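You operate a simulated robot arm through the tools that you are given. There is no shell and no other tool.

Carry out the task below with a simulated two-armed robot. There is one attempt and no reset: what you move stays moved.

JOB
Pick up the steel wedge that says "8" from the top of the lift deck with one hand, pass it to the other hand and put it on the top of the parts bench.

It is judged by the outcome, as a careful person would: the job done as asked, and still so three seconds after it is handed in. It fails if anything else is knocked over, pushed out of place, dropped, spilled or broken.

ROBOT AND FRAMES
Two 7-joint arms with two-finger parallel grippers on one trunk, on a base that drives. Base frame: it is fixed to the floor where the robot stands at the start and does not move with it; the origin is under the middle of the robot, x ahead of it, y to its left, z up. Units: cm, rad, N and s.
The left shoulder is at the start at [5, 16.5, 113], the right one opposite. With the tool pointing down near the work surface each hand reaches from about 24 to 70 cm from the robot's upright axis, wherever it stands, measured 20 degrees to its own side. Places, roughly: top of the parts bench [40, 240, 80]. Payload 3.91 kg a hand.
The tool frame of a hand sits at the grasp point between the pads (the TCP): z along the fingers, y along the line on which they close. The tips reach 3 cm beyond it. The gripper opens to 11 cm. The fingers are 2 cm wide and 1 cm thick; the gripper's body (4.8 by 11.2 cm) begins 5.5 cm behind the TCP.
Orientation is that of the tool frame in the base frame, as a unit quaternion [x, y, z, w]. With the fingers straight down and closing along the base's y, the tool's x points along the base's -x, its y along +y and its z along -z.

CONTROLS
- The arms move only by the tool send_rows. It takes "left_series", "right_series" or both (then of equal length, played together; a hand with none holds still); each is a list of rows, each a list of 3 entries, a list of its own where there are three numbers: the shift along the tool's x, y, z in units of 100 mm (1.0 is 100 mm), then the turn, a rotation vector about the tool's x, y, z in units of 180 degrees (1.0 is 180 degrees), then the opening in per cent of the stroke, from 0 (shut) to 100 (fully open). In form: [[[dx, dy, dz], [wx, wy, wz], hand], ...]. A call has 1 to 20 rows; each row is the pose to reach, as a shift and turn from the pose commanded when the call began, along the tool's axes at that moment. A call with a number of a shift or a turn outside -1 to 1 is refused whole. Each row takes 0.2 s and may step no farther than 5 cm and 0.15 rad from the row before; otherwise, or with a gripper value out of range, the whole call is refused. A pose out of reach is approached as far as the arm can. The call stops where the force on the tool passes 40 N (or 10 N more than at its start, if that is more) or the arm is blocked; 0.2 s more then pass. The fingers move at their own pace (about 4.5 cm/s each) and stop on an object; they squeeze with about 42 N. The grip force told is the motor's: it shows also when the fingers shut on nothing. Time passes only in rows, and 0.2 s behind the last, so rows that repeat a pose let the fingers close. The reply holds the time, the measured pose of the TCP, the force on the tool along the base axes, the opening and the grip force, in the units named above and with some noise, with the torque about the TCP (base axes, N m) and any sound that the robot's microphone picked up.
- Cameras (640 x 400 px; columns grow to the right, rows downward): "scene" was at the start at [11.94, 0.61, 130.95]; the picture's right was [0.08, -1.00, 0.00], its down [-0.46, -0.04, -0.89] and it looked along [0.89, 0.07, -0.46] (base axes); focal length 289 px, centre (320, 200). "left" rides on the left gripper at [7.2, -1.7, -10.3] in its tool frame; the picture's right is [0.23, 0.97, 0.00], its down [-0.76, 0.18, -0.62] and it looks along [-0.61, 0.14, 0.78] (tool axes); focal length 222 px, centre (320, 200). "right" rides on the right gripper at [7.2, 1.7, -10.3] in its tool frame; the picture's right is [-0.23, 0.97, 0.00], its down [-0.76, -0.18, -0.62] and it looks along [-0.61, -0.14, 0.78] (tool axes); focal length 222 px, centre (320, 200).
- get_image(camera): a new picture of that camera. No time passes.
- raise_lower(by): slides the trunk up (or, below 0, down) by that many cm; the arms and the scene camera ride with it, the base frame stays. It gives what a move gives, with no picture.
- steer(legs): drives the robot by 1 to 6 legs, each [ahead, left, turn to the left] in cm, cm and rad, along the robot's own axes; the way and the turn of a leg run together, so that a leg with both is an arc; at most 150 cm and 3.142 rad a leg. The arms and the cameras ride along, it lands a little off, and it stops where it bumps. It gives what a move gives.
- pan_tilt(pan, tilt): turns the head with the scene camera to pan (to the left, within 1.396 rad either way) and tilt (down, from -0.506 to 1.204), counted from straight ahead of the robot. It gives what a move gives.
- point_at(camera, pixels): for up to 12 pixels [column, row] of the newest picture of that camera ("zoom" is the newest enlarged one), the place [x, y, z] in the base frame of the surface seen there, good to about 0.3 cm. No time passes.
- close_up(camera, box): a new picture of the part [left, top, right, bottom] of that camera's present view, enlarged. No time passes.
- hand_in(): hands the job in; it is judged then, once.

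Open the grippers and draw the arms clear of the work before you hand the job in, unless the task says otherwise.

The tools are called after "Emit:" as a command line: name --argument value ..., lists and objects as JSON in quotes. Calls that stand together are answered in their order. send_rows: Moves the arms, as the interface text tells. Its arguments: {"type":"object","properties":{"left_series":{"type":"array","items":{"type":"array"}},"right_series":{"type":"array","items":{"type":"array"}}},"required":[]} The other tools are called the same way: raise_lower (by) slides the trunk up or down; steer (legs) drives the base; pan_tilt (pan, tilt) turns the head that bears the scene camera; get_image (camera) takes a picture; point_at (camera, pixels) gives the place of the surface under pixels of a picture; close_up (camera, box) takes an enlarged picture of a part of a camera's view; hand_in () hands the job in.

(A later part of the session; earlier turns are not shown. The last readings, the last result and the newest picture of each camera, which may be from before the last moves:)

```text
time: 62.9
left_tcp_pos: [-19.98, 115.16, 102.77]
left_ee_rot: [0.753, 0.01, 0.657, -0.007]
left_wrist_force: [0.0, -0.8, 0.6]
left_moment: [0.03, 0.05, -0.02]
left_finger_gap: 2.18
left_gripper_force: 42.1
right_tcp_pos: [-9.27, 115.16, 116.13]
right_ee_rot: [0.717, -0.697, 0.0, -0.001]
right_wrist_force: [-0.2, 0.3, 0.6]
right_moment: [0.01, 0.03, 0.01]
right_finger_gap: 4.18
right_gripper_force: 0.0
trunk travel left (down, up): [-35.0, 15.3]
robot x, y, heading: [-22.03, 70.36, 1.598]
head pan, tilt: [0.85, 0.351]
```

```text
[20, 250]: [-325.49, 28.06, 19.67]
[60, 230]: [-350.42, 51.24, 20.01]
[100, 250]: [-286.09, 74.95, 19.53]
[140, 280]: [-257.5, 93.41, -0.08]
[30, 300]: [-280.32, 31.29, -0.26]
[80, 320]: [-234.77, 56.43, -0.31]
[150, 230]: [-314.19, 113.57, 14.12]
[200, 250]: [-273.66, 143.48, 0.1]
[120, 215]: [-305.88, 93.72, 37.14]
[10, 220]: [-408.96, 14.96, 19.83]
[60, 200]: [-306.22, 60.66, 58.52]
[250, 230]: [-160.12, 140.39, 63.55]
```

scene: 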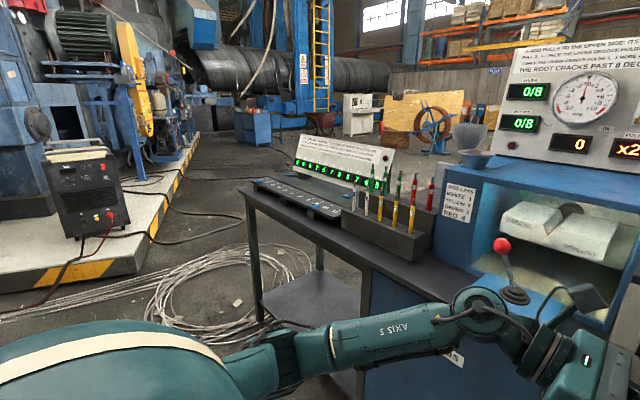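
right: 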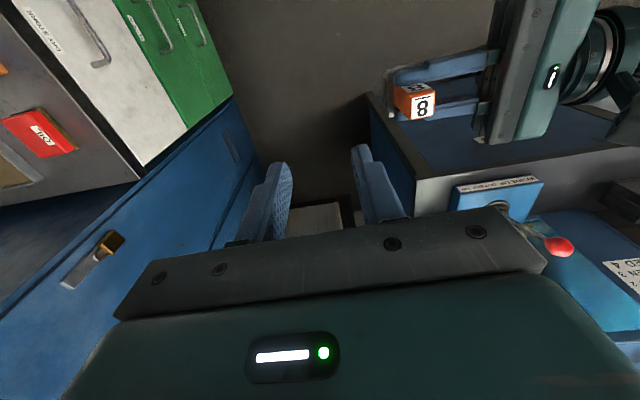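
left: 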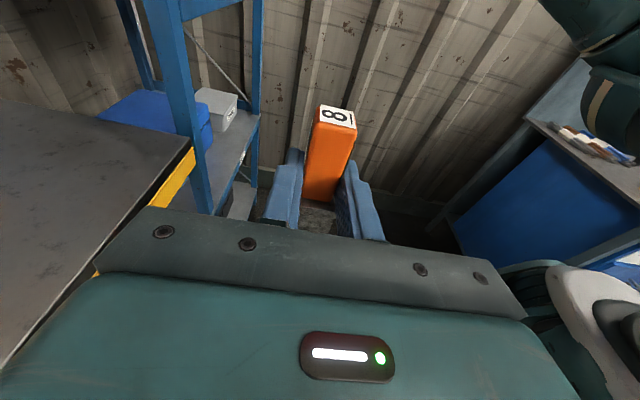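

The test bench's left leg is at x≈-160 and the platform edge at x≈-260, leaving a ~100 cm passage with rope on the floor. I check how far my left arm sticks out sideways.

Emit:
point_at --camera "scene" --pixels '[[480, 300], [400, 325], [330, 345], [275, 365], [240, 370], [200, 350], [100, 350], [50, 370], [560, 300], [290, 390], [150, 390], [590, 390]]'

Emit:
pan_tilt --pan -1.1 --tilt 0.35

Emit:
get_image --camera "scene"

```text
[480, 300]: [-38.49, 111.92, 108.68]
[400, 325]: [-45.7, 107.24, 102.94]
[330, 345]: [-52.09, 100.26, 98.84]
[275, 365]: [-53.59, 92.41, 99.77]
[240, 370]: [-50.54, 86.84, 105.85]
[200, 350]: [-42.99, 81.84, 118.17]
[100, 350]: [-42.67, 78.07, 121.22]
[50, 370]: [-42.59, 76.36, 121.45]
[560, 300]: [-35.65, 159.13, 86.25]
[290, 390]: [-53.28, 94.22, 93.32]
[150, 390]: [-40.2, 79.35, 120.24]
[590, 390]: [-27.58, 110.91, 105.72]
```

```text
time: 64.8
left_tcp_pos: [-19.93, 115.18, 102.64]
left_ee_rot: [0.754, 0.01, 0.657, -0.008]
left_wrist_force: [0.4, 0.8, -1.1]
left_moment: [-0.02, 0.08, 0.0]
left_finger_gap: 2.17
left_gripper_force: 42.3
right_tcp_pos: [-9.34, 115.18, 116.1]
right_ee_rot: [0.717, -0.697, 0.0, 0.0]
right_wrist_force: [-0.6, -0.3, -0.2]
right_moment: [0.01, 0.0, -0.02]
right_finger_gap: 4.16
right_gripper_force: 0.1
trunk travel left (down, up): [-35.0, 15.3]
robot x, y, heading: [-21.45, 70.37, 1.596]
head pan, tilt: [-1.1, 0.351]
```

```text
taken
```

scene: 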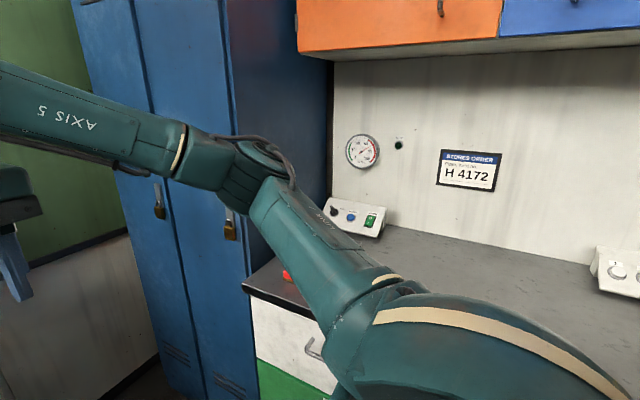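

My elbows stick out only about 35 cm sideways, so the passage is wide enough. I turn to face -x and look ahead along y≈70.

Emit:
steer --legs '[[0, 0, 0.8], [0, 0, 0.74]]'

Emit:
pan_tilt --pan -0.15 --tilt 0.45

Emit:
get_image --camera "scene"

Emit:
pan_tilt --pan 0.9 --tilt 0.45

Emit:
get_image --camera "scene"

Emit:
point_at --camera "scene" --pixels '[[100, 200], [200, 200], [300, 200], [350, 250], [400, 250], [450, 250], [500, 250], [300, 300], [400, 300], [550, 250], [600, 300], [450, 300]]'

```text
time: 69.3
left_tcp_pos: [-66.3, 73.87, 102.68]
left_ee_rot: [0.537, 0.53, 0.468, -0.461]
left_wrist_force: [-0.2, 0.1, 0.1]
left_moment: [-0.03, -0.01, 0.0]
left_finger_gap: 2.17
left_gripper_force: 41.5
right_tcp_pos: [-65.8, 84.56, 116.13]
right_ee_rot: [1.0, -0.006, 0.0, 0.0]
right_wrist_force: [0.7, 0.0, 0.1]
right_moment: [-0.02, 0.01, 0.01]
right_finger_gap: 4.2
right_gripper_force: 0.0
trunk travel left (down, up): [-35.0, 15.3]
robot x, y, heading: [-21.46, 70.39, 3.125]
head pan, tilt: [-1.1, 0.351]
```

```text
time: 70.5
left_tcp_pos: [-66.39, 73.92, 102.81]
left_ee_rot: [0.537, 0.529, 0.468, -0.46]
left_wrist_force: [0.1, -0.2, -0.3]
left_moment: [-0.02, -0.04, 0.0]
left_finger_gap: 2.12
left_gripper_force: 41.4
right_tcp_pos: [-65.97, 84.36, 116.0]
right_ee_rot: [1.0, -0.006, 0.0, 0.0]
right_wrist_force: [1.0, -0.1, -0.1]
right_moment: [-0.02, -0.02, -0.03]
right_finger_gap: 4.18
right_gripper_force: 0.0
trunk travel left (down, up): [-35.0, 15.3]
robot x, y, heading: [-21.59, 70.0, 3.126]
head pan, tilt: [-0.15, 0.45]
```

```text
taken
```

scene: 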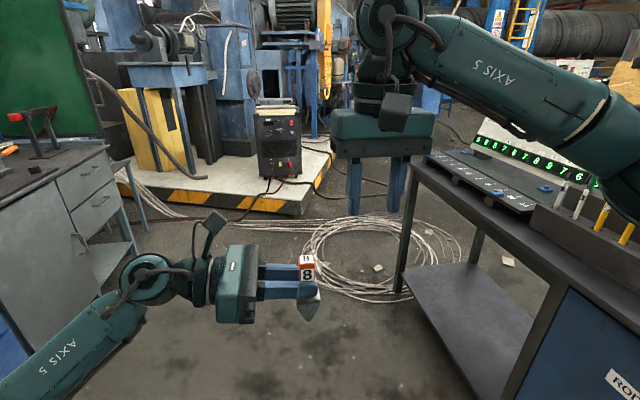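

```text
time: 71.8
left_tcp_pos: [-66.32, 73.93, 102.82]
left_ee_rot: [0.537, 0.53, 0.468, -0.46]
left_wrist_force: [-0.3, -0.6, -0.5]
left_moment: [-0.06, 0.03, 0.01]
left_finger_gap: 2.18
left_gripper_force: 42.1
right_tcp_pos: [-65.94, 84.49, 116.02]
right_ee_rot: [1.0, -0.007, 0.0, 0.0]
right_wrist_force: [-0.4, 0.0, -0.6]
right_moment: [0.0, 0.0, 0.03]
right_finger_gap: 4.2
right_gripper_force: 0.0
trunk travel left (down, up): [-35.0, 15.3]
robot x, y, heading: [-21.67, 70.35, 3.123]
head pan, tilt: [0.901, 0.45]
```

```text
taken
```

scene: 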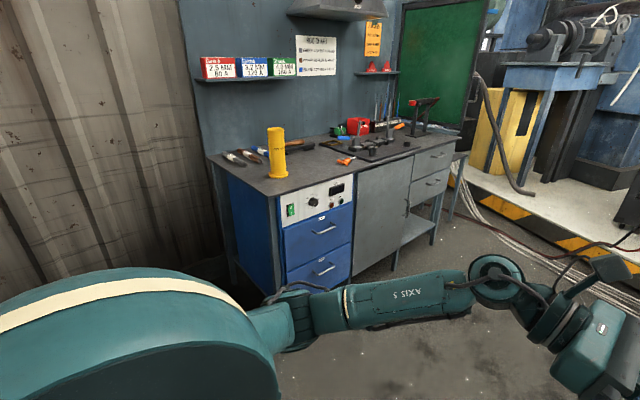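

```text
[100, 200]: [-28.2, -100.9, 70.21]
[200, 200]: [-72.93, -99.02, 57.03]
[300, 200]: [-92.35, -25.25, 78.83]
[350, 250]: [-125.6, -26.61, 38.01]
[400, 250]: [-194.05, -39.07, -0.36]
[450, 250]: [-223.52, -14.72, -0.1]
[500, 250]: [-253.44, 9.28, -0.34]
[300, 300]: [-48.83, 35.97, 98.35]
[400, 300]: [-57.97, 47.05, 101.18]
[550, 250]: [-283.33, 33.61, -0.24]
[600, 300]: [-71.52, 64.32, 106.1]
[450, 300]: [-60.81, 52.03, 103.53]
```

The weld bench keeps to y<-25, so the way ahead at y≈70 is free. I drive 85 cm ahead to about x=-107 and inspect the coil and the passage.

Emit:
steer --legs '[[85, 5, 0]]'

Emit:
pan_tilt --pan -0.4 --tilt 0.6

Emit:
get_image --camera "scene"

Emit:
point_at --camera "scene" --pixels '[[100, 150], [150, 200], [200, 200], [250, 200], [300, 200], [200, 120], [260, 120], [300, 120], [350, 120], [180, 80], [100, 250], [380, 250]]'

```text
time: 76.3
left_tcp_pos: [-151.57, 68.0, 102.76]
left_ee_rot: [0.531, 0.535, 0.464, -0.465]
left_wrist_force: [0.1, -0.5, -0.1]
left_moment: [-0.03, -0.01, 0.04]
left_finger_gap: 2.18
left_gripper_force: 42.4
right_tcp_pos: [-151.33, 78.69, 116.03]
right_ee_rot: [1.0, 0.005, 0.0, 0.0]
right_wrist_force: [-0.4, -0.1, -0.4]
right_moment: [0.01, -0.04, -0.02]
right_finger_gap: 4.18
right_gripper_force: 0.1
trunk travel left (down, up): [-35.0, 15.3]
robot x, y, heading: [-107.02, 65.89, -3.135]
head pan, tilt: [0.901, 0.45]
```

```text
time: 77.8
left_tcp_pos: [-151.47, 67.96, 102.64]
left_ee_rot: [0.531, 0.535, 0.463, -0.466]
left_wrist_force: [-0.5, -0.5, 0.2]
left_moment: [-0.02, -0.05, 0.02]
left_finger_gap: 2.16
left_gripper_force: 42.3
right_tcp_pos: [-151.35, 78.65, 116.03]
right_ee_rot: [1.0, 0.005, -0.001, 0.001]
right_wrist_force: [-0.2, -0.8, 0.7]
right_moment: [-0.01, 0.0, 0.04]
right_finger_gap: 4.19
right_gripper_force: 0.1
trunk travel left (down, up): [-35.0, 15.3]
robot x, y, heading: [-106.85, 65.62, -3.132]
head pan, tilt: [-0.4, 0.6]
```

```text
taken
```

scene: 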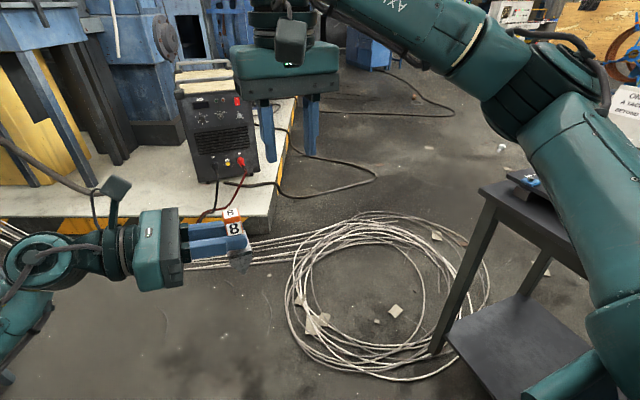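

```text
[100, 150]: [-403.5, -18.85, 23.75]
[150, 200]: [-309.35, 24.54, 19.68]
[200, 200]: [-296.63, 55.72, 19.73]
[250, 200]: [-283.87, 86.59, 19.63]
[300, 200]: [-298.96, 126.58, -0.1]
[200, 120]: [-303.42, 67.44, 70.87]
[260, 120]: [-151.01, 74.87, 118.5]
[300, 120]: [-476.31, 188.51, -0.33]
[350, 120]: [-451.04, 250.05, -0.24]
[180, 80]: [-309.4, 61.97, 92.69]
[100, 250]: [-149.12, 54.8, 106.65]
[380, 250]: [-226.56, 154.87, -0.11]
```

The rope coil sits at (285–490, 210–380) with strands leading left to the platform. I measure it and zoom in to judge its nature.

Emit:
point_at --camera "scene" --pixels '[[287, 300], [400, 378], [390, 213], [488, 290], [270, 245], [200, 262], [275, 225], [292, 150], [340, 230], [330, 345], [440, 345], [478, 200]]'

Emit:
close_up --camera "scene" --box '[180, 180, 500, 390]'

```text
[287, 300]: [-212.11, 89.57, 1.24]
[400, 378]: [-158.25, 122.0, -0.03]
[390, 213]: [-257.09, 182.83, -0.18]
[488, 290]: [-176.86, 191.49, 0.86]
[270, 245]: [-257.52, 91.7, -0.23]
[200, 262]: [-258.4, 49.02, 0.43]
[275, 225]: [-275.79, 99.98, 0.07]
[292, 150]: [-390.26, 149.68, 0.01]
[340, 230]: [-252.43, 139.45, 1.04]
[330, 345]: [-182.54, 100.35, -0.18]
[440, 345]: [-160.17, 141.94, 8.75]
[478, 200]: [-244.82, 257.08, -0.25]
```

```text
1.90 times, centred on (340, 285) of scene
```

zoom: 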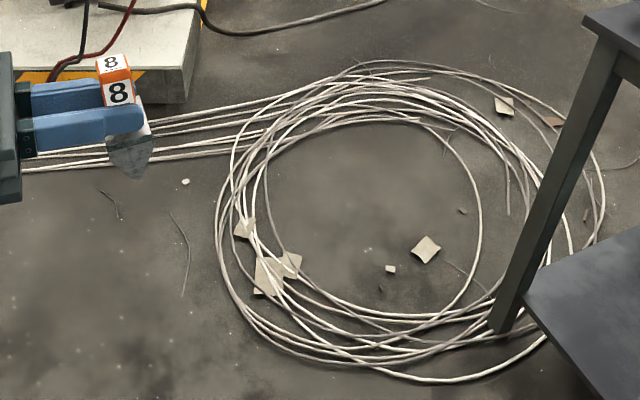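

The coil (centre ≈(-205,140), r≈50 cm) looks like flat floor dressing but I'd like to see all options. I look over the test bench toward +y from here.

Emit:
pan_tilt --pan -1.39 --tilt 0.2

Emit:
get_image --camera "scene"

Emit:
pan_tilt --pan -0.9 --tilt 0.2

Emit:
get_image --camera "scene"

```text
time: 79.0
left_tcp_pos: [-151.53, 68.09, 102.69]
left_ee_rot: [0.531, 0.535, 0.463, -0.465]
left_wrist_force: [-0.4, -0.3, 0.1]
left_moment: [-0.05, -0.01, 0.01]
left_finger_gap: 2.16
left_gripper_force: 42.0
right_tcp_pos: [-151.42, 78.6, 116.1]
right_ee_rot: [1.0, 0.005, 0.0, 0.0]
right_wrist_force: [-0.1, 0.2, -0.8]
right_moment: [-0.02, -0.02, 0.04]
right_finger_gap: 4.19
right_gripper_force: 0.0
trunk travel left (down, up): [-35.0, 15.3]
robot x, y, heading: [-106.68, 65.65, -3.135]
head pan, tilt: [-1.389, 0.201]
```

```text
taken
```

scene: 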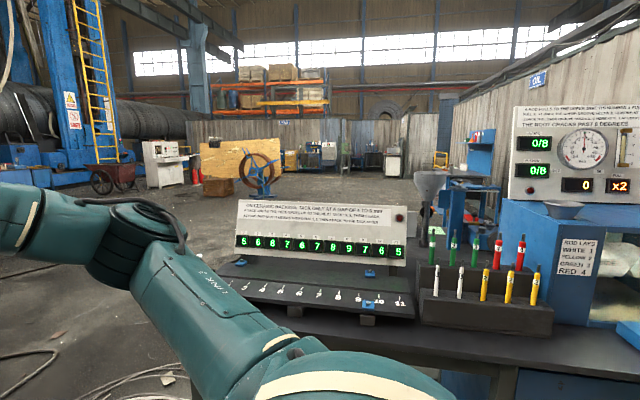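

```text
time: 80.0
left_tcp_pos: [-151.49, 68.09, 102.69]
left_ee_rot: [0.53, 0.536, 0.463, -0.467]
left_wrist_force: [-0.5, 0.5, -0.7]
left_moment: [-0.05, 0.04, -0.01]
left_finger_gap: 2.2
left_gripper_force: 41.9
right_tcp_pos: [-151.38, 78.74, 116.11]
right_ee_rot: [1.0, 0.005, 0.0, 0.001]
right_wrist_force: [0.2, 0.8, 0.1]
right_moment: [0.0, -0.05, -0.01]
right_finger_gap: 4.18
right_gripper_force: 0.0
trunk travel left (down, up): [-35.0, 15.3]
robot x, y, heading: [-107.1, 65.52, -3.136]
head pan, tilt: [-0.901, 0.201]
```

```text
taken
```

scene: 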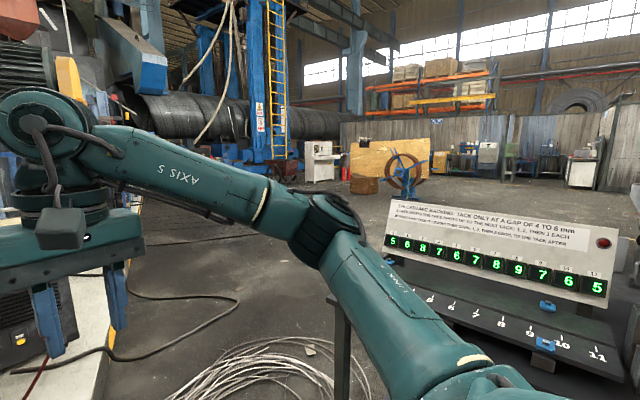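

The far side is open, and the only way there is past the left end of the test bench. I drive on to about (-222,64), turn to face +y, and look at the way over the coil.

Emit:
steer --legs '[[112, 0, 0], [0, 0, -0.8], [0, 0, -0.77]]'

Emit:
pan_tilt --pan 0.0 --tilt 0.5

Emit:
get_image --camera "scene"

```text
time: 89.9
left_tcp_pos: [-216.75, 108.57, 102.66]
left_ee_rot: [0.755, 0.007, 0.656, -0.005]
left_wrist_force: [0.0, -0.2, -0.4]
left_moment: [0.04, 0.07, 0.03]
left_finger_gap: 2.17
left_gripper_force: 41.8
right_tcp_pos: [-206.16, 108.71, 116.1]
right_ee_rot: [0.713, -0.701, 0.0, 0.0]
right_wrist_force: [0.0, 0.0, -0.4]
right_moment: [0.05, -0.01, -0.01]
right_finger_gap: 4.19
right_gripper_force: 0.1
trunk travel left (down, up): [-35.0, 15.3]
robot x, y, heading: [-218.63, 63.73, 1.585]
head pan, tilt: [-0.901, 0.201]
```

```text
time: 91.1
left_tcp_pos: [-216.68, 108.58, 102.77]
left_ee_rot: [0.755, 0.006, 0.656, -0.004]
left_wrist_force: [0.2, 0.3, -0.4]
left_moment: [0.03, 0.08, 0.02]
left_finger_gap: 2.16
left_gripper_force: 42.3
right_tcp_pos: [-206.17, 108.54, 116.06]
right_ee_rot: [0.713, -0.701, 0.0, 0.0]
right_wrist_force: [0.6, 0.2, -0.7]
right_moment: [0.02, -0.04, 0.02]
right_finger_gap: 4.17
right_gripper_force: 0.0
trunk travel left (down, up): [-35.0, 15.3]
robot x, y, heading: [-219.21, 63.79, 1.588]
head pan, tilt: [0.0, 0.499]
```

```text
taken
```

scene: 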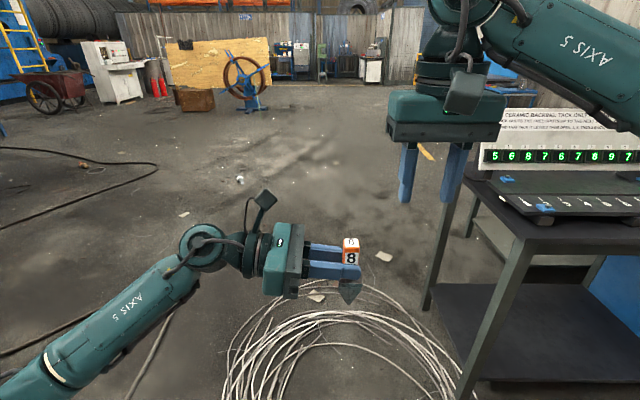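

The floor beyond the coil is free. I creep ahead 25 cm over the rope's edge first and check for any bump.

Emit:
steer --legs '[[25, 0, 0]]'

Emit:
get_image --camera "scene"

```text
time: 92.9
left_tcp_pos: [-216.83, 133.24, 102.79]
left_ee_rot: [0.754, 0.004, 0.656, -0.002]
left_wrist_force: [-0.3, 0.2, -0.4]
left_moment: [0.01, 0.03, -0.02]
left_finger_gap: 2.15
left_gripper_force: 41.8
right_tcp_pos: [-206.28, 133.13, 116.0]
right_ee_rot: [0.712, -0.702, 0.001, 0.0]
right_wrist_force: [-0.1, 0.2, -0.2]
right_moment: [-0.02, 0.0, 0.01]
right_finger_gap: 4.18
right_gripper_force: 0.2
trunk travel left (down, up): [-35.0, 15.3]
robot x, y, heading: [-219.35, 88.67, 1.584]
head pan, tilt: [0.0, 0.499]
```

```text
taken
```

scene: 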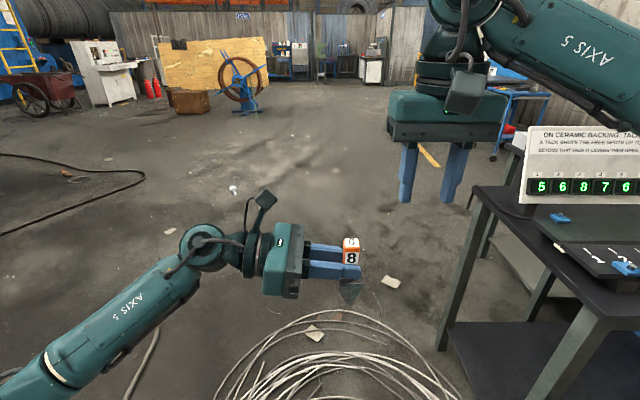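

No bump and the rope looks unchanged. I check clearance of my right arm against the test bench's left end.

Emit:
point_at --camera "scene" --pixels '[[470, 190], [600, 330], [545, 130], [530, 200], [500, 30], [560, 60], [620, 40], [625, 110], [440, 340], [600, 15], [450, 95], [630, 140]]'

Emit:
pan_tilt --pan -1.2 --tilt 0.5

Emit:
get_image --camera "scene"

Emit:
point_at --camera "scene" --pixels '[[100, 200], [200, 250], [250, 300], [300, 150], [300, 200], [350, 250], [150, 100], [100, 100], [400, 200], [450, 250], [200, 150], [500, 200]]'

```text
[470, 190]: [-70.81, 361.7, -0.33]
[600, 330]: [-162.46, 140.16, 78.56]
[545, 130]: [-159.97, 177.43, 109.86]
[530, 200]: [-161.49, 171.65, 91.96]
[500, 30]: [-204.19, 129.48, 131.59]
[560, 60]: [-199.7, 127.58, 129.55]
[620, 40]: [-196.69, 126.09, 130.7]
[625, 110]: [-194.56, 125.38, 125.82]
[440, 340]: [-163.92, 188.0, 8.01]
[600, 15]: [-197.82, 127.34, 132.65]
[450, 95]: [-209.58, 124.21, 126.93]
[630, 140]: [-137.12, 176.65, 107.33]
```

```text
time: 94.3
left_tcp_pos: [-216.89, 133.28, 102.68]
left_ee_rot: [0.754, 0.004, 0.656, -0.002]
left_wrist_force: [0.4, -0.2, 0.1]
left_moment: [0.02, 0.06, 0.04]
left_finger_gap: 2.16
left_gripper_force: 42.3
right_tcp_pos: [-206.26, 132.98, 116.08]
right_ee_rot: [0.712, -0.703, -0.001, -0.001]
right_wrist_force: [-0.4, -0.2, -0.4]
right_moment: [-0.01, 0.01, -0.02]
right_finger_gap: 4.19
right_gripper_force: 0.1
trunk travel left (down, up): [-35.0, 15.3]
robot x, y, heading: [-219.35, 88.72, 1.583]
head pan, tilt: [-1.201, 0.499]
```

```text
taken
```

scene: 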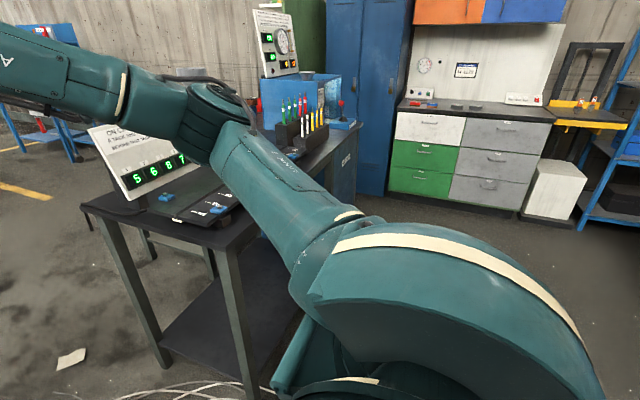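

```text
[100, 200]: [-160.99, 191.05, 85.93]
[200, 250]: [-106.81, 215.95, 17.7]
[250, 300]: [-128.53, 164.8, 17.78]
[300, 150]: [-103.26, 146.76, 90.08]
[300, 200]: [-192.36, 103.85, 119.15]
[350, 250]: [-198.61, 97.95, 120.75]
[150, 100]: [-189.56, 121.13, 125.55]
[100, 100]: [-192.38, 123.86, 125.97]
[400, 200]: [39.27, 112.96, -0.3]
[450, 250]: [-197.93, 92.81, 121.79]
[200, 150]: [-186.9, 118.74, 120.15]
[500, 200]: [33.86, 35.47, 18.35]
```

My right elbow (x≈-187) clears the bench edge (x≈-163) by over 15 cm. I continue ahead with a slight drift left, past the test bench.

Emit:
steer --legs '[[75, 6, 0], [75, 0, 0]]'

Emit:
pan_tilt --pan -0.8 --tilt 0.35

Emit:
get_image --camera "scene"

```text
time: 102.0
left_tcp_pos: [-224.3, 281.93, 102.76]
left_ee_rot: [0.754, 0.005, 0.656, -0.003]
left_wrist_force: [-0.1, -0.3, -0.2]
left_moment: [-0.02, 0.02, 0.02]
left_finger_gap: 2.17
left_gripper_force: 42.0
right_tcp_pos: [-213.76, 281.79, 116.17]
right_ee_rot: [0.712, -0.702, 0.0, -0.001]
right_wrist_force: [-0.8, 0.9, 0.2]
right_moment: [-0.05, -0.05, -0.01]
right_finger_gap: 4.17
right_gripper_force: 0.0
trunk travel left (down, up): [-35.0, 15.3]
robot x, y, heading: [-226.49, 237.55, 1.584]
head pan, tilt: [-1.201, 0.499]
```

```text
time: 102.8
left_tcp_pos: [-224.17, 281.77, 102.69]
left_ee_rot: [0.755, 0.004, 0.656, -0.002]
left_wrist_force: [-0.4, -0.2, 0.0]
left_moment: [0.0, 0.06, -0.01]
left_finger_gap: 2.17
left_gripper_force: 41.9
right_tcp_pos: [-213.7, 281.84, 115.96]
right_ee_rot: [0.712, -0.702, 0.0, 0.0]
right_wrist_force: [0.5, 0.3, 0.4]
right_moment: [-0.02, -0.04, 0.02]
right_finger_gap: 4.19
right_gripper_force: 0.0
trunk travel left (down, up): [-35.0, 15.3]
robot x, y, heading: [-226.64, 236.92, 1.586]
head pan, tilt: [-0.799, 0.351]
```

```text
taken
```

scene: 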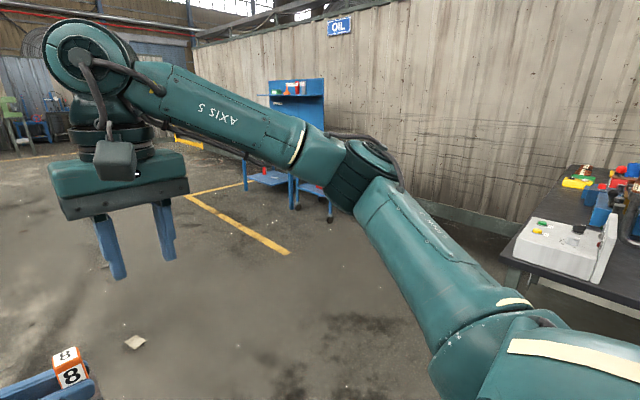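

Passed without any bump. I go 90 cm farther and turn right to face +x, then look at the parts bench's front.

Emit:
steer --legs '[[90, 0, 0], [0, 0, -0.8], [0, 0, -0.78]]'

Emit:
pan_tilt --pan -0.35 --tilt 0.3

Emit:
get_image --camera "scene"

```text
time: 111.7
left_tcp_pos: [-183.86, 326.63, 102.7]
left_ee_rot: [0.545, -0.522, 0.473, 0.455]
left_wrist_force: [0.4, -0.2, -0.7]
left_moment: [0.08, 0.0, 0.01]
left_finger_gap: 2.19
left_gripper_force: 41.9
right_tcp_pos: [-183.61, 315.98, 116.03]
right_ee_rot: [-0.023, 1.0, 0.001, 0.001]
right_wrist_force: [-0.3, 0.2, 0.7]
right_moment: [0.03, 0.01, 0.01]
right_finger_gap: 4.18
right_gripper_force: 0.1
trunk travel left (down, up): [-35.0, 15.3]
robot x, y, heading: [-228.57, 327.4, 0.041]
head pan, tilt: [-0.799, 0.351]
```

```text
time: 112.6
left_tcp_pos: [-183.73, 326.53, 102.63]
left_ee_rot: [0.546, -0.522, 0.473, 0.454]
left_wrist_force: [1.0, -0.2, 0.9]
left_moment: [0.02, 0.01, 0.0]
left_finger_gap: 2.17
left_gripper_force: 41.8
right_tcp_pos: [-183.56, 316.05, 116.01]
right_ee_rot: [-0.023, 1.0, 0.0, 0.0]
right_wrist_force: [0.2, -0.2, -0.4]
right_moment: [-0.03, -0.01, 0.01]
right_finger_gap: 4.17
right_gripper_force: 0.0
trunk travel left (down, up): [-35.0, 15.3]
robot x, y, heading: [-228.69, 327.69, 0.042]
head pan, tilt: [-0.351, 0.3]
```

```text
taken
```

scene: 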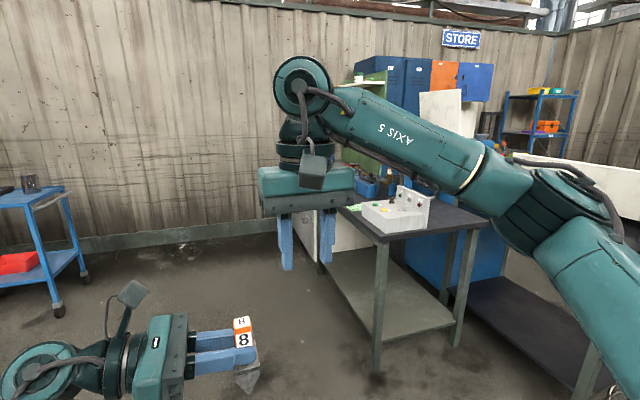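

I see the side table with a white control box, the parts bench beyond it (behind my right hand) and a blue cart at left. I probe these positions.

Emit:
point_at --camera "scene" --pixels '[[60, 300], [65, 200], [375, 360], [380, 225], [320, 240], [325, 262], [355, 240], [340, 205], [150, 230], [300, 290], [460, 340], [370, 85]]'

Emit:
pan_tilt --pan -0.1 --tilt 0.15

Emit:
get_image --camera "scene"

```text
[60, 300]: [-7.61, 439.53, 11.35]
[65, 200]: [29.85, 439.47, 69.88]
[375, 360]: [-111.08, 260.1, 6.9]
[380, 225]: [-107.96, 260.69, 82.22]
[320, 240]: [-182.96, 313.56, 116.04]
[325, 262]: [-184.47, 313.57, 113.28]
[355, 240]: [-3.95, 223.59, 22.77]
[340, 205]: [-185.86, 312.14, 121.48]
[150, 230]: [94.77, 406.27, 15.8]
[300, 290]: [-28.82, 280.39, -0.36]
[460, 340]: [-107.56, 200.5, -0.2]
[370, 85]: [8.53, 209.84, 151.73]
```

```text
time: 113.3
left_tcp_pos: [-183.72, 326.57, 102.74]
left_ee_rot: [0.545, -0.522, 0.473, 0.454]
left_wrist_force: [-0.5, 0.0, -0.2]
left_moment: [0.06, 0.0, -0.02]
left_finger_gap: 2.18
left_gripper_force: 42.4
right_tcp_pos: [-183.51, 316.04, 116.09]
right_ee_rot: [-0.023, 1.0, -0.001, 0.001]
right_wrist_force: [0.4, -0.3, 0.1]
right_moment: [-0.01, 0.0, 0.0]
right_finger_gap: 4.16
right_gripper_force: 0.0
trunk travel left (down, up): [-35.0, 15.3]
robot x, y, heading: [-228.49, 327.67, 0.041]
head pan, tilt: [-0.099, 0.15]
```

```text
taken
```

scene: 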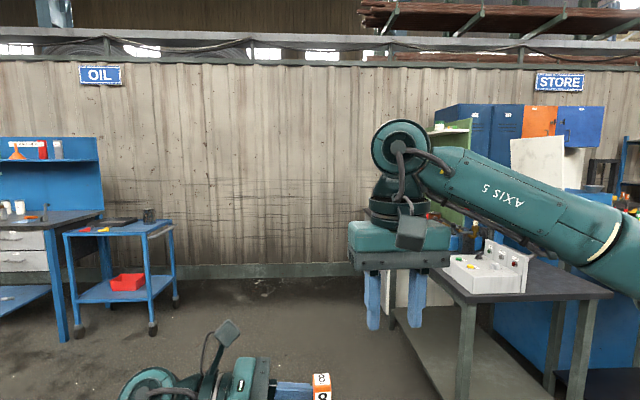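

The side table's front is at y≈260 and the cart stands at y≥440. I drive along y≈345 to about x=-60 for a look at the parts bench's top.

Emit:
steer --legs '[[84, 4, -0.04], [84, 8, 0]]'

Emit:
pan_tilt --pan -0.9 --tilt 0.35

Emit:
get_image --camera "scene"

```text
time: 122.0
left_tcp_pos: [-13.96, 336.05, 102.6]
left_ee_rot: [-0.531, 0.537, -0.46, -0.467]
left_wrist_force: [-0.5, -0.3, -0.3]
left_moment: [0.05, 0.03, 0.03]
left_finger_gap: 2.18
left_gripper_force: 42.0
right_tcp_pos: [-14.4, 325.5, 116.01]
right_ee_rot: [0.005, 1.0, 0.0, 0.0]
right_wrist_force: [0.3, -0.3, -0.1]
right_moment: [-0.01, 0.01, -0.04]
right_finger_gap: 4.21
right_gripper_force: 0.1
trunk travel left (down, up): [-35.0, 15.3]
robot x, y, heading: [-58.87, 340.13, -0.013]
head pan, tilt: [-0.099, 0.15]
```

```text
time: 123.1
left_tcp_pos: [-14.0, 336.12, 102.72]
left_ee_rot: [-0.53, 0.538, -0.459, -0.468]
left_wrist_force: [-1.1, -0.1, -0.5]
left_moment: [0.05, 0.02, -0.01]
left_finger_gap: 2.16
left_gripper_force: 42.0
right_tcp_pos: [-14.4, 325.49, 115.96]
right_ee_rot: [0.004, 1.0, 0.0, 0.001]
right_wrist_force: [-0.1, -0.3, -0.8]
right_moment: [0.02, 0.01, -0.01]
right_finger_gap: 4.19
right_gripper_force: 0.1
trunk travel left (down, up): [-35.0, 15.3]
robot x, y, heading: [-58.46, 339.51, -0.01]
head pan, tilt: [-0.901, 0.351]
```

```text
taken
```

scene: 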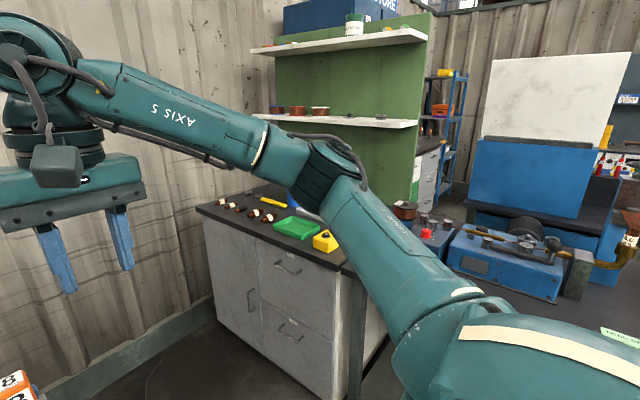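

The parts bench is visible now with a green tray, yellow box and small reels on its top and shelves on the backboard. I probe its corners and objects.

Emit:
point_at --camera "scene" --pixels '[[203, 211], [340, 272], [270, 185], [300, 225], [325, 240], [260, 215], [235, 200], [230, 215], [300, 250], [345, 125], [410, 40], [265, 50]]'

Emit:
close_up --camera "scene" --box '[180, 90, 440, 290]'

```text
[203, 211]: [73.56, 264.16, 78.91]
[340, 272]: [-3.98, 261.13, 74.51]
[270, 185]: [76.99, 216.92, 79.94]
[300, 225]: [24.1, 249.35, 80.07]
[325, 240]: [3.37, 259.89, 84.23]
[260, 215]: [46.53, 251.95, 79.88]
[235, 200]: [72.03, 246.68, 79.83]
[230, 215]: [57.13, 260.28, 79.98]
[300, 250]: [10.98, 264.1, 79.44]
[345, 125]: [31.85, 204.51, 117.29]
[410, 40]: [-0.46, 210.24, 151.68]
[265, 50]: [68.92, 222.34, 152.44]
```

```text
2.00 times, centred on (310, 190) of scene
```

zoom: 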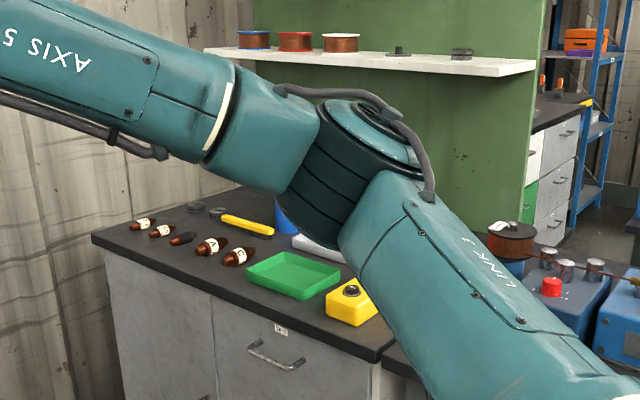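

The bench spans x≈-4…78, y≈203–265, z=80, with many small items. I drive 45 cm ahead and turn right to face it (-y), staying at y≈343.

Emit:
steer --legs '[[60, 3, 0], [0, 0, -0.8], [0, 0, -0.76]]'

Emit:
pan_tilt --pan 0.35 --tilt 0.55

Emit:
get_image --camera "scene"

```text
time: 130.6
left_tcp_pos: [-2.24, 297.4, 102.78]
left_ee_rot: [-0.006, 0.755, -0.004, -0.656]
left_wrist_force: [-0.2, -0.1, -1.3]
left_moment: [0.0, -0.02, 0.0]
left_finger_gap: 2.15
left_gripper_force: 42.1
right_tcp_pos: [-12.91, 297.42, 116.04]
right_ee_rot: [0.702, 0.712, -0.001, 0.0]
right_wrist_force: [0.4, 0.4, -0.1]
right_moment: [0.01, -0.02, 0.03]
right_finger_gap: 4.17
right_gripper_force: 0.1
trunk travel left (down, up): [-35.0, 15.3]
robot x, y, heading: [0.09, 342.35, -1.564]
head pan, tilt: [-0.901, 0.351]
```

```text
time: 132.0
left_tcp_pos: [-2.22, 297.36, 102.71]
left_ee_rot: [-0.004, 0.755, -0.002, -0.656]
left_wrist_force: [0.6, -0.1, 0.9]
left_moment: [-0.03, -0.03, 0.02]
left_finger_gap: 2.2
left_gripper_force: 42.0
right_tcp_pos: [-12.64, 297.53, 116.01]
right_ee_rot: [0.702, 0.712, 0.0, 0.001]
right_wrist_force: [0.2, -0.2, -0.4]
right_moment: [-0.04, 0.02, 0.02]
right_finger_gap: 4.17
right_gripper_force: 0.1
trunk travel left (down, up): [-35.0, 15.3]
robot x, y, heading: [0.54, 342.23, -1.559]
head pan, tilt: [0.351, 0.55]
```

```text
taken
```

scene: 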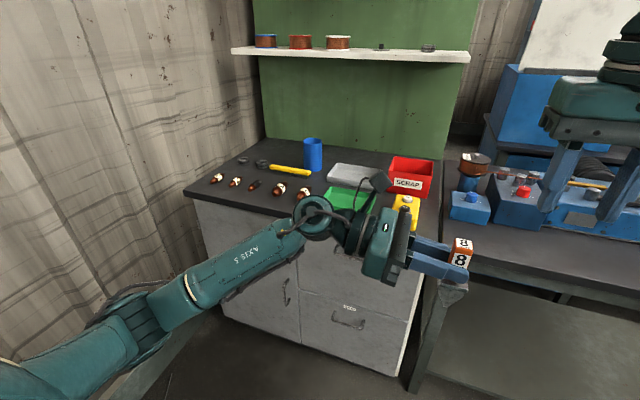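

I now face the parts bench. I zoom in and map the items to find a free spot.

Emit:
close_up --camera "scene" --box '[180, 130, 450, 290]'

Emit:
point_at --camera "scene" --pixels '[[216, 179], [236, 182], [254, 186], [279, 190], [303, 194], [242, 160], [265, 165], [290, 170], [313, 155], [188, 194], [262, 140], [225, 200]]'

```text
2.37 times, centred on (315, 210) of scene
```

zoom: 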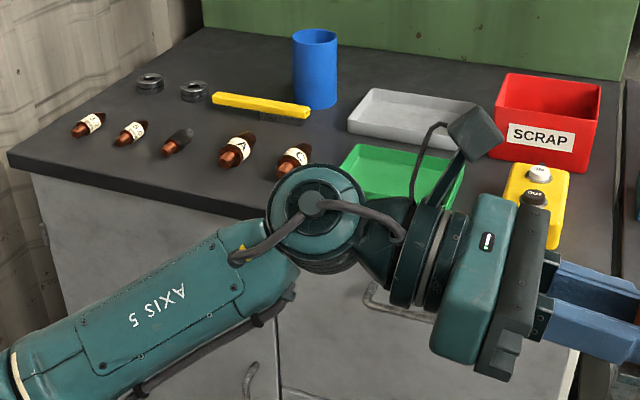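

```text
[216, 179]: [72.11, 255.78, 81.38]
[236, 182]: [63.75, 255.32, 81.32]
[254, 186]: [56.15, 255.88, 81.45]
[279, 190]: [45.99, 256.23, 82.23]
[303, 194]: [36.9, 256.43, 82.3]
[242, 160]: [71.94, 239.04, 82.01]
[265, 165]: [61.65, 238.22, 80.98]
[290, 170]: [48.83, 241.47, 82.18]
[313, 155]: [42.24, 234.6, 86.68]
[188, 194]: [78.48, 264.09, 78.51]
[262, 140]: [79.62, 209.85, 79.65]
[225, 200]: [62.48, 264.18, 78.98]
```

The bench top carries small items along y≈255 and more toward the back. I check the wall's place and the tray/bin positions on the right part of the bench.

Emit:
point_at --camera "scene" --pixels '[[150, 200], [100, 250], [170, 130], [326, 205], [345, 190], [335, 175], [385, 178], [395, 195], [432, 195], [410, 210], [440, 165], [400, 230]]'

Emit:
point_at --camera "zoom" --pixels '[[300, 140], [345, 160], [360, 145], [350, 120], [380, 90], [500, 190], [560, 210], [520, 150], [200, 120], [320, 120], [260, 190], [280, 60]]'

```text
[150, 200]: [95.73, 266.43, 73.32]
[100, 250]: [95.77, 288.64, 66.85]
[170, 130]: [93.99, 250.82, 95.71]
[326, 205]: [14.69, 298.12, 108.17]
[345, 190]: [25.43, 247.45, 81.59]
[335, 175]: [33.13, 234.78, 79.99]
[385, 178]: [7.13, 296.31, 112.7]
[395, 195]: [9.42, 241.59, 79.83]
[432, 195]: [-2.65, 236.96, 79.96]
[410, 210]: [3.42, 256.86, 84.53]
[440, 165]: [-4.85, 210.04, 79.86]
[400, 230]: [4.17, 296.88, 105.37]
```

```text
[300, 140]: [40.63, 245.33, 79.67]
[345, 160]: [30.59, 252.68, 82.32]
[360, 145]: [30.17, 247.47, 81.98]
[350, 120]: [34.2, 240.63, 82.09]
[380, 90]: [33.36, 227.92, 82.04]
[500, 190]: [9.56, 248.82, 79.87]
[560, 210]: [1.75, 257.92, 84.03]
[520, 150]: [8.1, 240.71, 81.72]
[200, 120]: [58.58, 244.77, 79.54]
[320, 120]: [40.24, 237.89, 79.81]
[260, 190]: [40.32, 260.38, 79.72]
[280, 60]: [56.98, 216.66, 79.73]
```

Free room exists in the strip x≈60–70, y≈244–251 between the bottle row (y≈255) and the rings (y≈238). Before rearranging the left hand, I move the empty right arm back and outward to make room.

Emit:
send_rows --right_series '[[[0.1, -0.2, 0], [0, 0, 0], 38], [[0.25, -0.4, 0], [0, 0, 0], 38], [[0.4, -0.6, 0], [0, 0, 0], 38], [[0.55, -0.8, 0], [0, 0, 0], 38], [[0.7, -1.0, 0], [0, 0, 0], 38], [[0.7, -1.0, 0], [0, 0, 0], 38]]'

Emit:
get_image --camera "scene"

```text
time: 133.4
left_tcp_pos: [-2.21, 297.51, 102.81]
left_ee_rot: [-0.005, 0.754, -0.003, -0.656]
left_wrist_force: [-0.2, 0.0, 0.0]
left_moment: [-0.04, -0.06, -0.02]
left_finger_gap: 2.16
left_gripper_force: 42.0
right_tcp_pos: [-22.8, 304.46, 116.03]
right_ee_rot: [0.702, 0.712, -0.001, 0.001]
right_wrist_force: [0.3, -1.4, -0.2]
right_moment: [-0.01, -0.01, -0.01]
right_finger_gap: 4.18
right_gripper_force: 0.0
trunk travel left (down, up): [-35.0, 15.3]
robot x, y, heading: [0.19, 342.25, -1.561]
head pan, tilt: [0.351, 0.55]
```

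```text
taken
```

scene: 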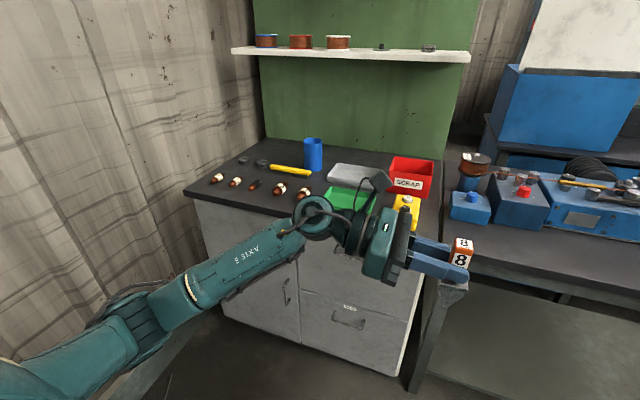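

Now I extend the left hand forward 10 cm while turning it by 45° about the vertical, so it points toward the bench rather than sideways.

Emit:
send_rows --left_series '[[[0, -0.15, 0], [0.041, 0, -0.0057], 0], [[0, -0.3, 0], [0.082, 0, -0.0113], 0], [[0, -0.45, 0], [0.124, 0, -0.017], 0], [[0, -0.6, 0], [0.165, 0, -0.0227], 0], [[0, -0.75, 0], [0.206, 0, -0.0283], 0], [[0, -0.9, 0], [0.247, 0, -0.034], 0], [[0, -1.0, 0], [0.247, 0, -0.034], 0], [[0, -1.0, 0], [0.247, 0, -0.034], 0]]'

Emit:
get_image --camera "scene"

```text
time: 135.2
left_tcp_pos: [-2.09, 287.29, 102.68]
left_ee_rot: [-0.292, 0.696, -0.254, -0.605]
left_wrist_force: [0.1, -0.2, 0.0]
left_moment: [0.05, -0.07, -0.02]
left_finger_gap: 2.14
left_gripper_force: 41.5
right_tcp_pos: [-22.9, 304.48, 116.03]
right_ee_rot: [0.702, 0.712, -0.001, 0.0]
right_wrist_force: [0.8, 0.5, -0.3]
right_moment: [-0.02, 0.0, 0.0]
right_finger_gap: 4.19
right_gripper_force: 0.0
trunk travel left (down, up): [-35.0, 15.3]
robot x, y, heading: [0.51, 342.14, -1.561]
head pan, tilt: [0.351, 0.55]
```

```text
taken
```

scene: 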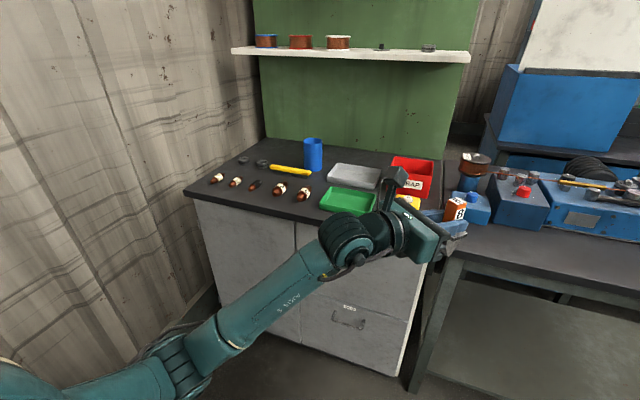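

The 45° turn worked. I continue with the other 45° while shifting the hand 10 cm to the robot's left.

Emit:
send_rows --left_series '[[[-0.016, -0.12, -0.116], [0.041, 0, -0.0057], 0], [[-0.033, -0.24, -0.231], [0.082, 0, -0.0113], 0], [[-0.049, -0.357, -0.347], [0.124, 0, -0.017], 0], [[-0.065, -0.476, -0.463], [0.165, 0, -0.0227], 0], [[-0.082, -0.595, -0.578], [0.206, 0, -0.0283], 0], [[-0.098, -0.714, -0.694], [0.247, 0, -0.034], 0], [[-0.098, -0.714, -0.694], [0.247, 0, -0.034], 0]]'

Emit:
get_image --camera "scene"

Emit:
get_image --camera "left"

```text
time: 136.0
left_tcp_pos: [13.73, 284.32, 100.81]
left_ee_rot: [-0.367, 0.66, -0.447, -0.48]
left_wrist_force: [-0.2, -0.2, -3.6]
left_moment: [0.08, -0.05, 0.05]
left_finger_gap: 2.18
left_gripper_force: 41.9
left hand out of reach, approached as far as the arm can: row 2, 3, 4
right_tcp_pos: [-22.92, 304.45, 116.14]
right_ee_rot: [0.702, 0.712, -0.001, 0.001]
right_wrist_force: [-0.7, -0.6, -0.9]
right_moment: [0.05, -0.02, -0.01]
right_finger_gap: 4.17
right_gripper_force: 0.0
trunk travel left (down, up): [-35.0, 15.3]
robot x, y, heading: [0.41, 341.91, -1.562]
head pan, tilt: [0.351, 0.55]
stopped in row 4 (left hand): the arm was blocked; the commanded pose is now the measured one
```

```text
taken
```

scene: 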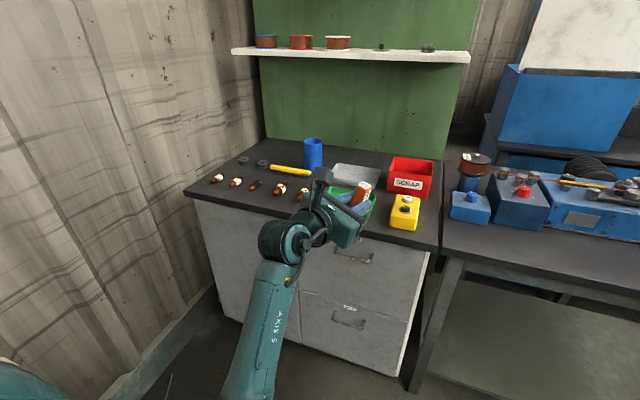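

```text
taken
```

left: 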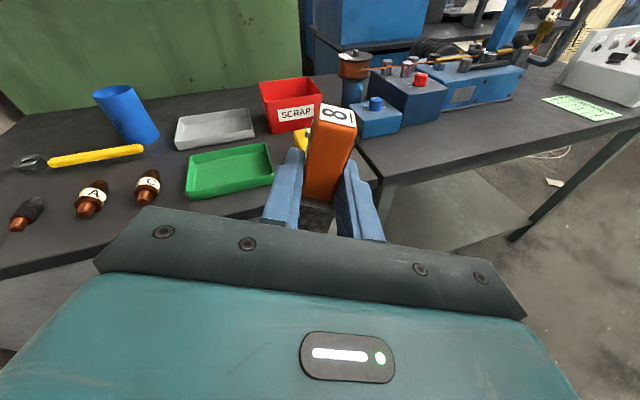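

The arm hit a limit near 60° of turn and rolled the wedge somewhat. I return it to the reachable 45° orientation, a bit to the right.

Emit:
send_rows --left_series '[[[0.08, 0.17, 0.0], [-0.029, 0.0036, -0.011], 0], [[0.165, 0.35, 0.0], [-0.058, 0.0071, -0.022], 0], [[0.247, 0.52, 0.0], [-0.086, 0.0107, -0.033], 0], [[0.33, 0.69, 0.0], [-0.115, 0.0142, -0.044], 0], [[0.412, 0.867, 0.0], [-0.144, 0.0178, -0.0548], 0], [[0.412, 0.867, 0.0], [-0.144, 0.0178, -0.0548], 0]]'

Emit:
get_image --camera "scene"

Emit:
get_image --camera "left"

```text
time: 137.4
left_tcp_pos: [4.71, 287.02, 102.68]
left_ee_rot: [-0.293, 0.695, -0.253, -0.606]
left_wrist_force: [-0.4, -0.2, -3.0]
left_moment: [0.06, -0.05, 0.0]
left_finger_gap: 2.18
left_gripper_force: 42.4
right_tcp_pos: [-22.78, 304.41, 116.08]
right_ee_rot: [0.702, 0.712, -0.001, 0.001]
right_wrist_force: [0.5, -0.1, -0.9]
right_moment: [0.03, 0.0, 0.03]
right_finger_gap: 4.18
right_gripper_force: 0.1
trunk travel left (down, up): [-35.0, 15.3]
robot x, y, heading: [0.25, 342.44, -1.558]
head pan, tilt: [0.351, 0.55]
```

```text
taken
```

scene: 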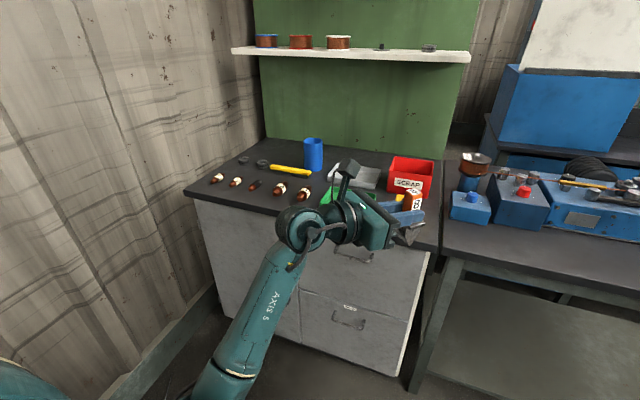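

```text
taken
```

left: 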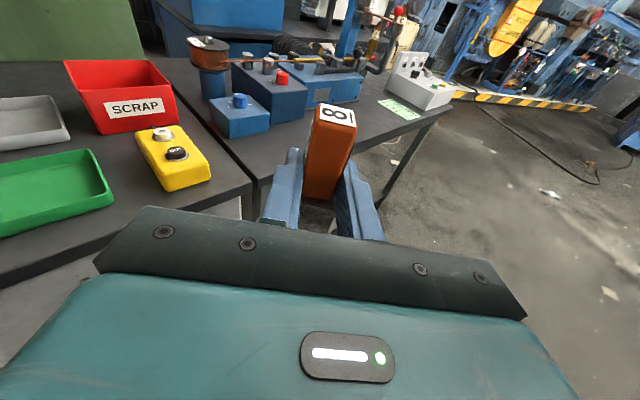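

Orientation is restored (45°, wedge upright, no slip in the grip) and the forearm now points straight back to the robot. I measure the arm's course and height.

Emit:
point_at --camera "scene" --pixels '[[300, 225], [280, 280], [260, 320], [240, 360], [215, 385], [345, 215], [375, 235], [405, 225], [410, 240], [20, 380], [350, 175], [412, 205]]'

Emit:
pan_tilt --pan 0.7 --tilt 0.9

Emit:
get_image --camera "scene"

Emit:
point_at --camera "scene" --pixels '[[400, 150], [380, 200], [360, 250], [330, 300], [280, 300], [230, 280], [180, 300], [150, 350], [420, 100], [250, 330], [300, 340], [200, 250]]'

```text
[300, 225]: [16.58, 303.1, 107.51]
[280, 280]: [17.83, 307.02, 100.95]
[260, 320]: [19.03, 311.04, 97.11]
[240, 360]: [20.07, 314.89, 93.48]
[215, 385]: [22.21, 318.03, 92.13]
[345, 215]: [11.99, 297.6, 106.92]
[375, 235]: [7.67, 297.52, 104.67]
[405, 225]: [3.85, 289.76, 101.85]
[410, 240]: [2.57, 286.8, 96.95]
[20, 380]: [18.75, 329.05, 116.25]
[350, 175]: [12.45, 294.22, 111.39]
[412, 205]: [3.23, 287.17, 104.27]
```

```text
time: 138.3
left_tcp_pos: [4.73, 287.08, 102.66]
left_ee_rot: [-0.293, 0.695, -0.254, -0.606]
left_wrist_force: [0.5, 0.5, -3.6]
left_moment: [0.08, -0.04, -0.02]
left_finger_gap: 2.17
left_gripper_force: 41.8
right_tcp_pos: [-22.79, 304.34, 116.15]
right_ee_rot: [0.701, 0.713, -0.001, 0.001]
right_wrist_force: [-0.4, 0.2, 0.0]
right_moment: [0.03, 0.0, 0.0]
right_finger_gap: 4.2
right_gripper_force: 0.1
trunk travel left (down, up): [-35.0, 15.3]
robot x, y, heading: [0.2, 342.27, -1.562]
head pan, tilt: [0.7, 0.901]
```

```text
taken
```

scene: 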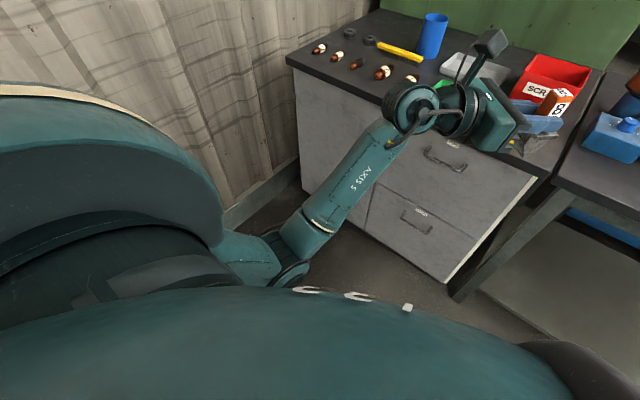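

```text
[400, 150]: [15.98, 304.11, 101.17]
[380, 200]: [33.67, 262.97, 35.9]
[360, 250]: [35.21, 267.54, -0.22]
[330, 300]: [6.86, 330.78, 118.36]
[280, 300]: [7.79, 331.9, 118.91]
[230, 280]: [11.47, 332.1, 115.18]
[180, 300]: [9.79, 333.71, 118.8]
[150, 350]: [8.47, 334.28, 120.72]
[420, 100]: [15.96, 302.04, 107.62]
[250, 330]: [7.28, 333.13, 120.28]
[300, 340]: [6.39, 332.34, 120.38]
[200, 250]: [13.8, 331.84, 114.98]
```

The elbow hangs low (z≈88), so lowering as is would bring wrist and forearm too near the bench edge. I raise the trunk by 15 cm so that the arm will reach down from above instead.

Emit:
raise_lower --by 15

Emit:
pan_tilt --pan 0.45 --tilt 0.75

Emit:
get_image --camera "scene"

```text
time: 140.0
left_tcp_pos: [4.77, 286.99, 117.65]
left_ee_rot: [-0.293, 0.695, -0.255, -0.606]
left_wrist_force: [-0.3, -0.1, -3.7]
left_moment: [0.04, -0.01, 0.03]
left_finger_gap: 2.17
left_gripper_force: 41.8
right_tcp_pos: [-22.86, 304.55, 130.99]
right_ee_rot: [0.701, 0.713, 0.0, 0.0]
right_wrist_force: [0.4, 0.2, 0.6]
right_moment: [0.0, 0.01, -0.01]
right_finger_gap: 4.2
right_gripper_force: 0.1
trunk travel left (down, up): [-50.0, 0.3]
robot x, y, heading: [0.68, 342.06, -1.558]
head pan, tilt: [0.7, 0.901]
```

```text
time: 140.8
left_tcp_pos: [4.78, 286.99, 117.67]
left_ee_rot: [-0.293, 0.694, -0.255, -0.606]
left_wrist_force: [1.0, 0.7, -2.9]
left_moment: [0.04, -0.03, 0.01]
left_finger_gap: 2.15
left_gripper_force: 42.0
right_tcp_pos: [-22.77, 304.49, 131.08]
right_ee_rot: [0.701, 0.713, 0.0, 0.001]
right_wrist_force: [-0.8, 0.0, 0.4]
right_moment: [0.0, 0.01, 0.02]
right_finger_gap: 4.15
right_gripper_force: 0.1
trunk travel left (down, up): [-50.0, 0.3]
robot x, y, heading: [0.35, 342.1, -1.561]
head pan, tilt: [0.45, 0.75]
```

```text
taken
```

scene: 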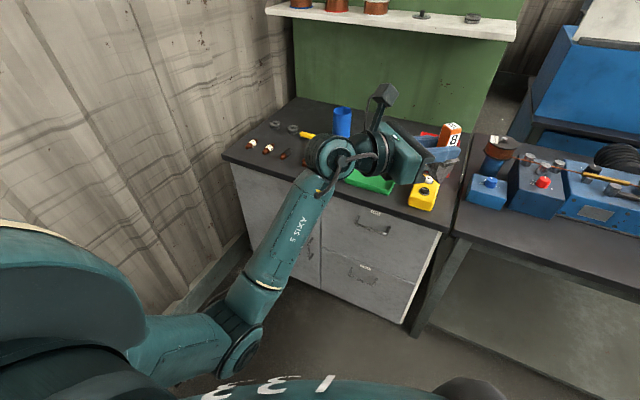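

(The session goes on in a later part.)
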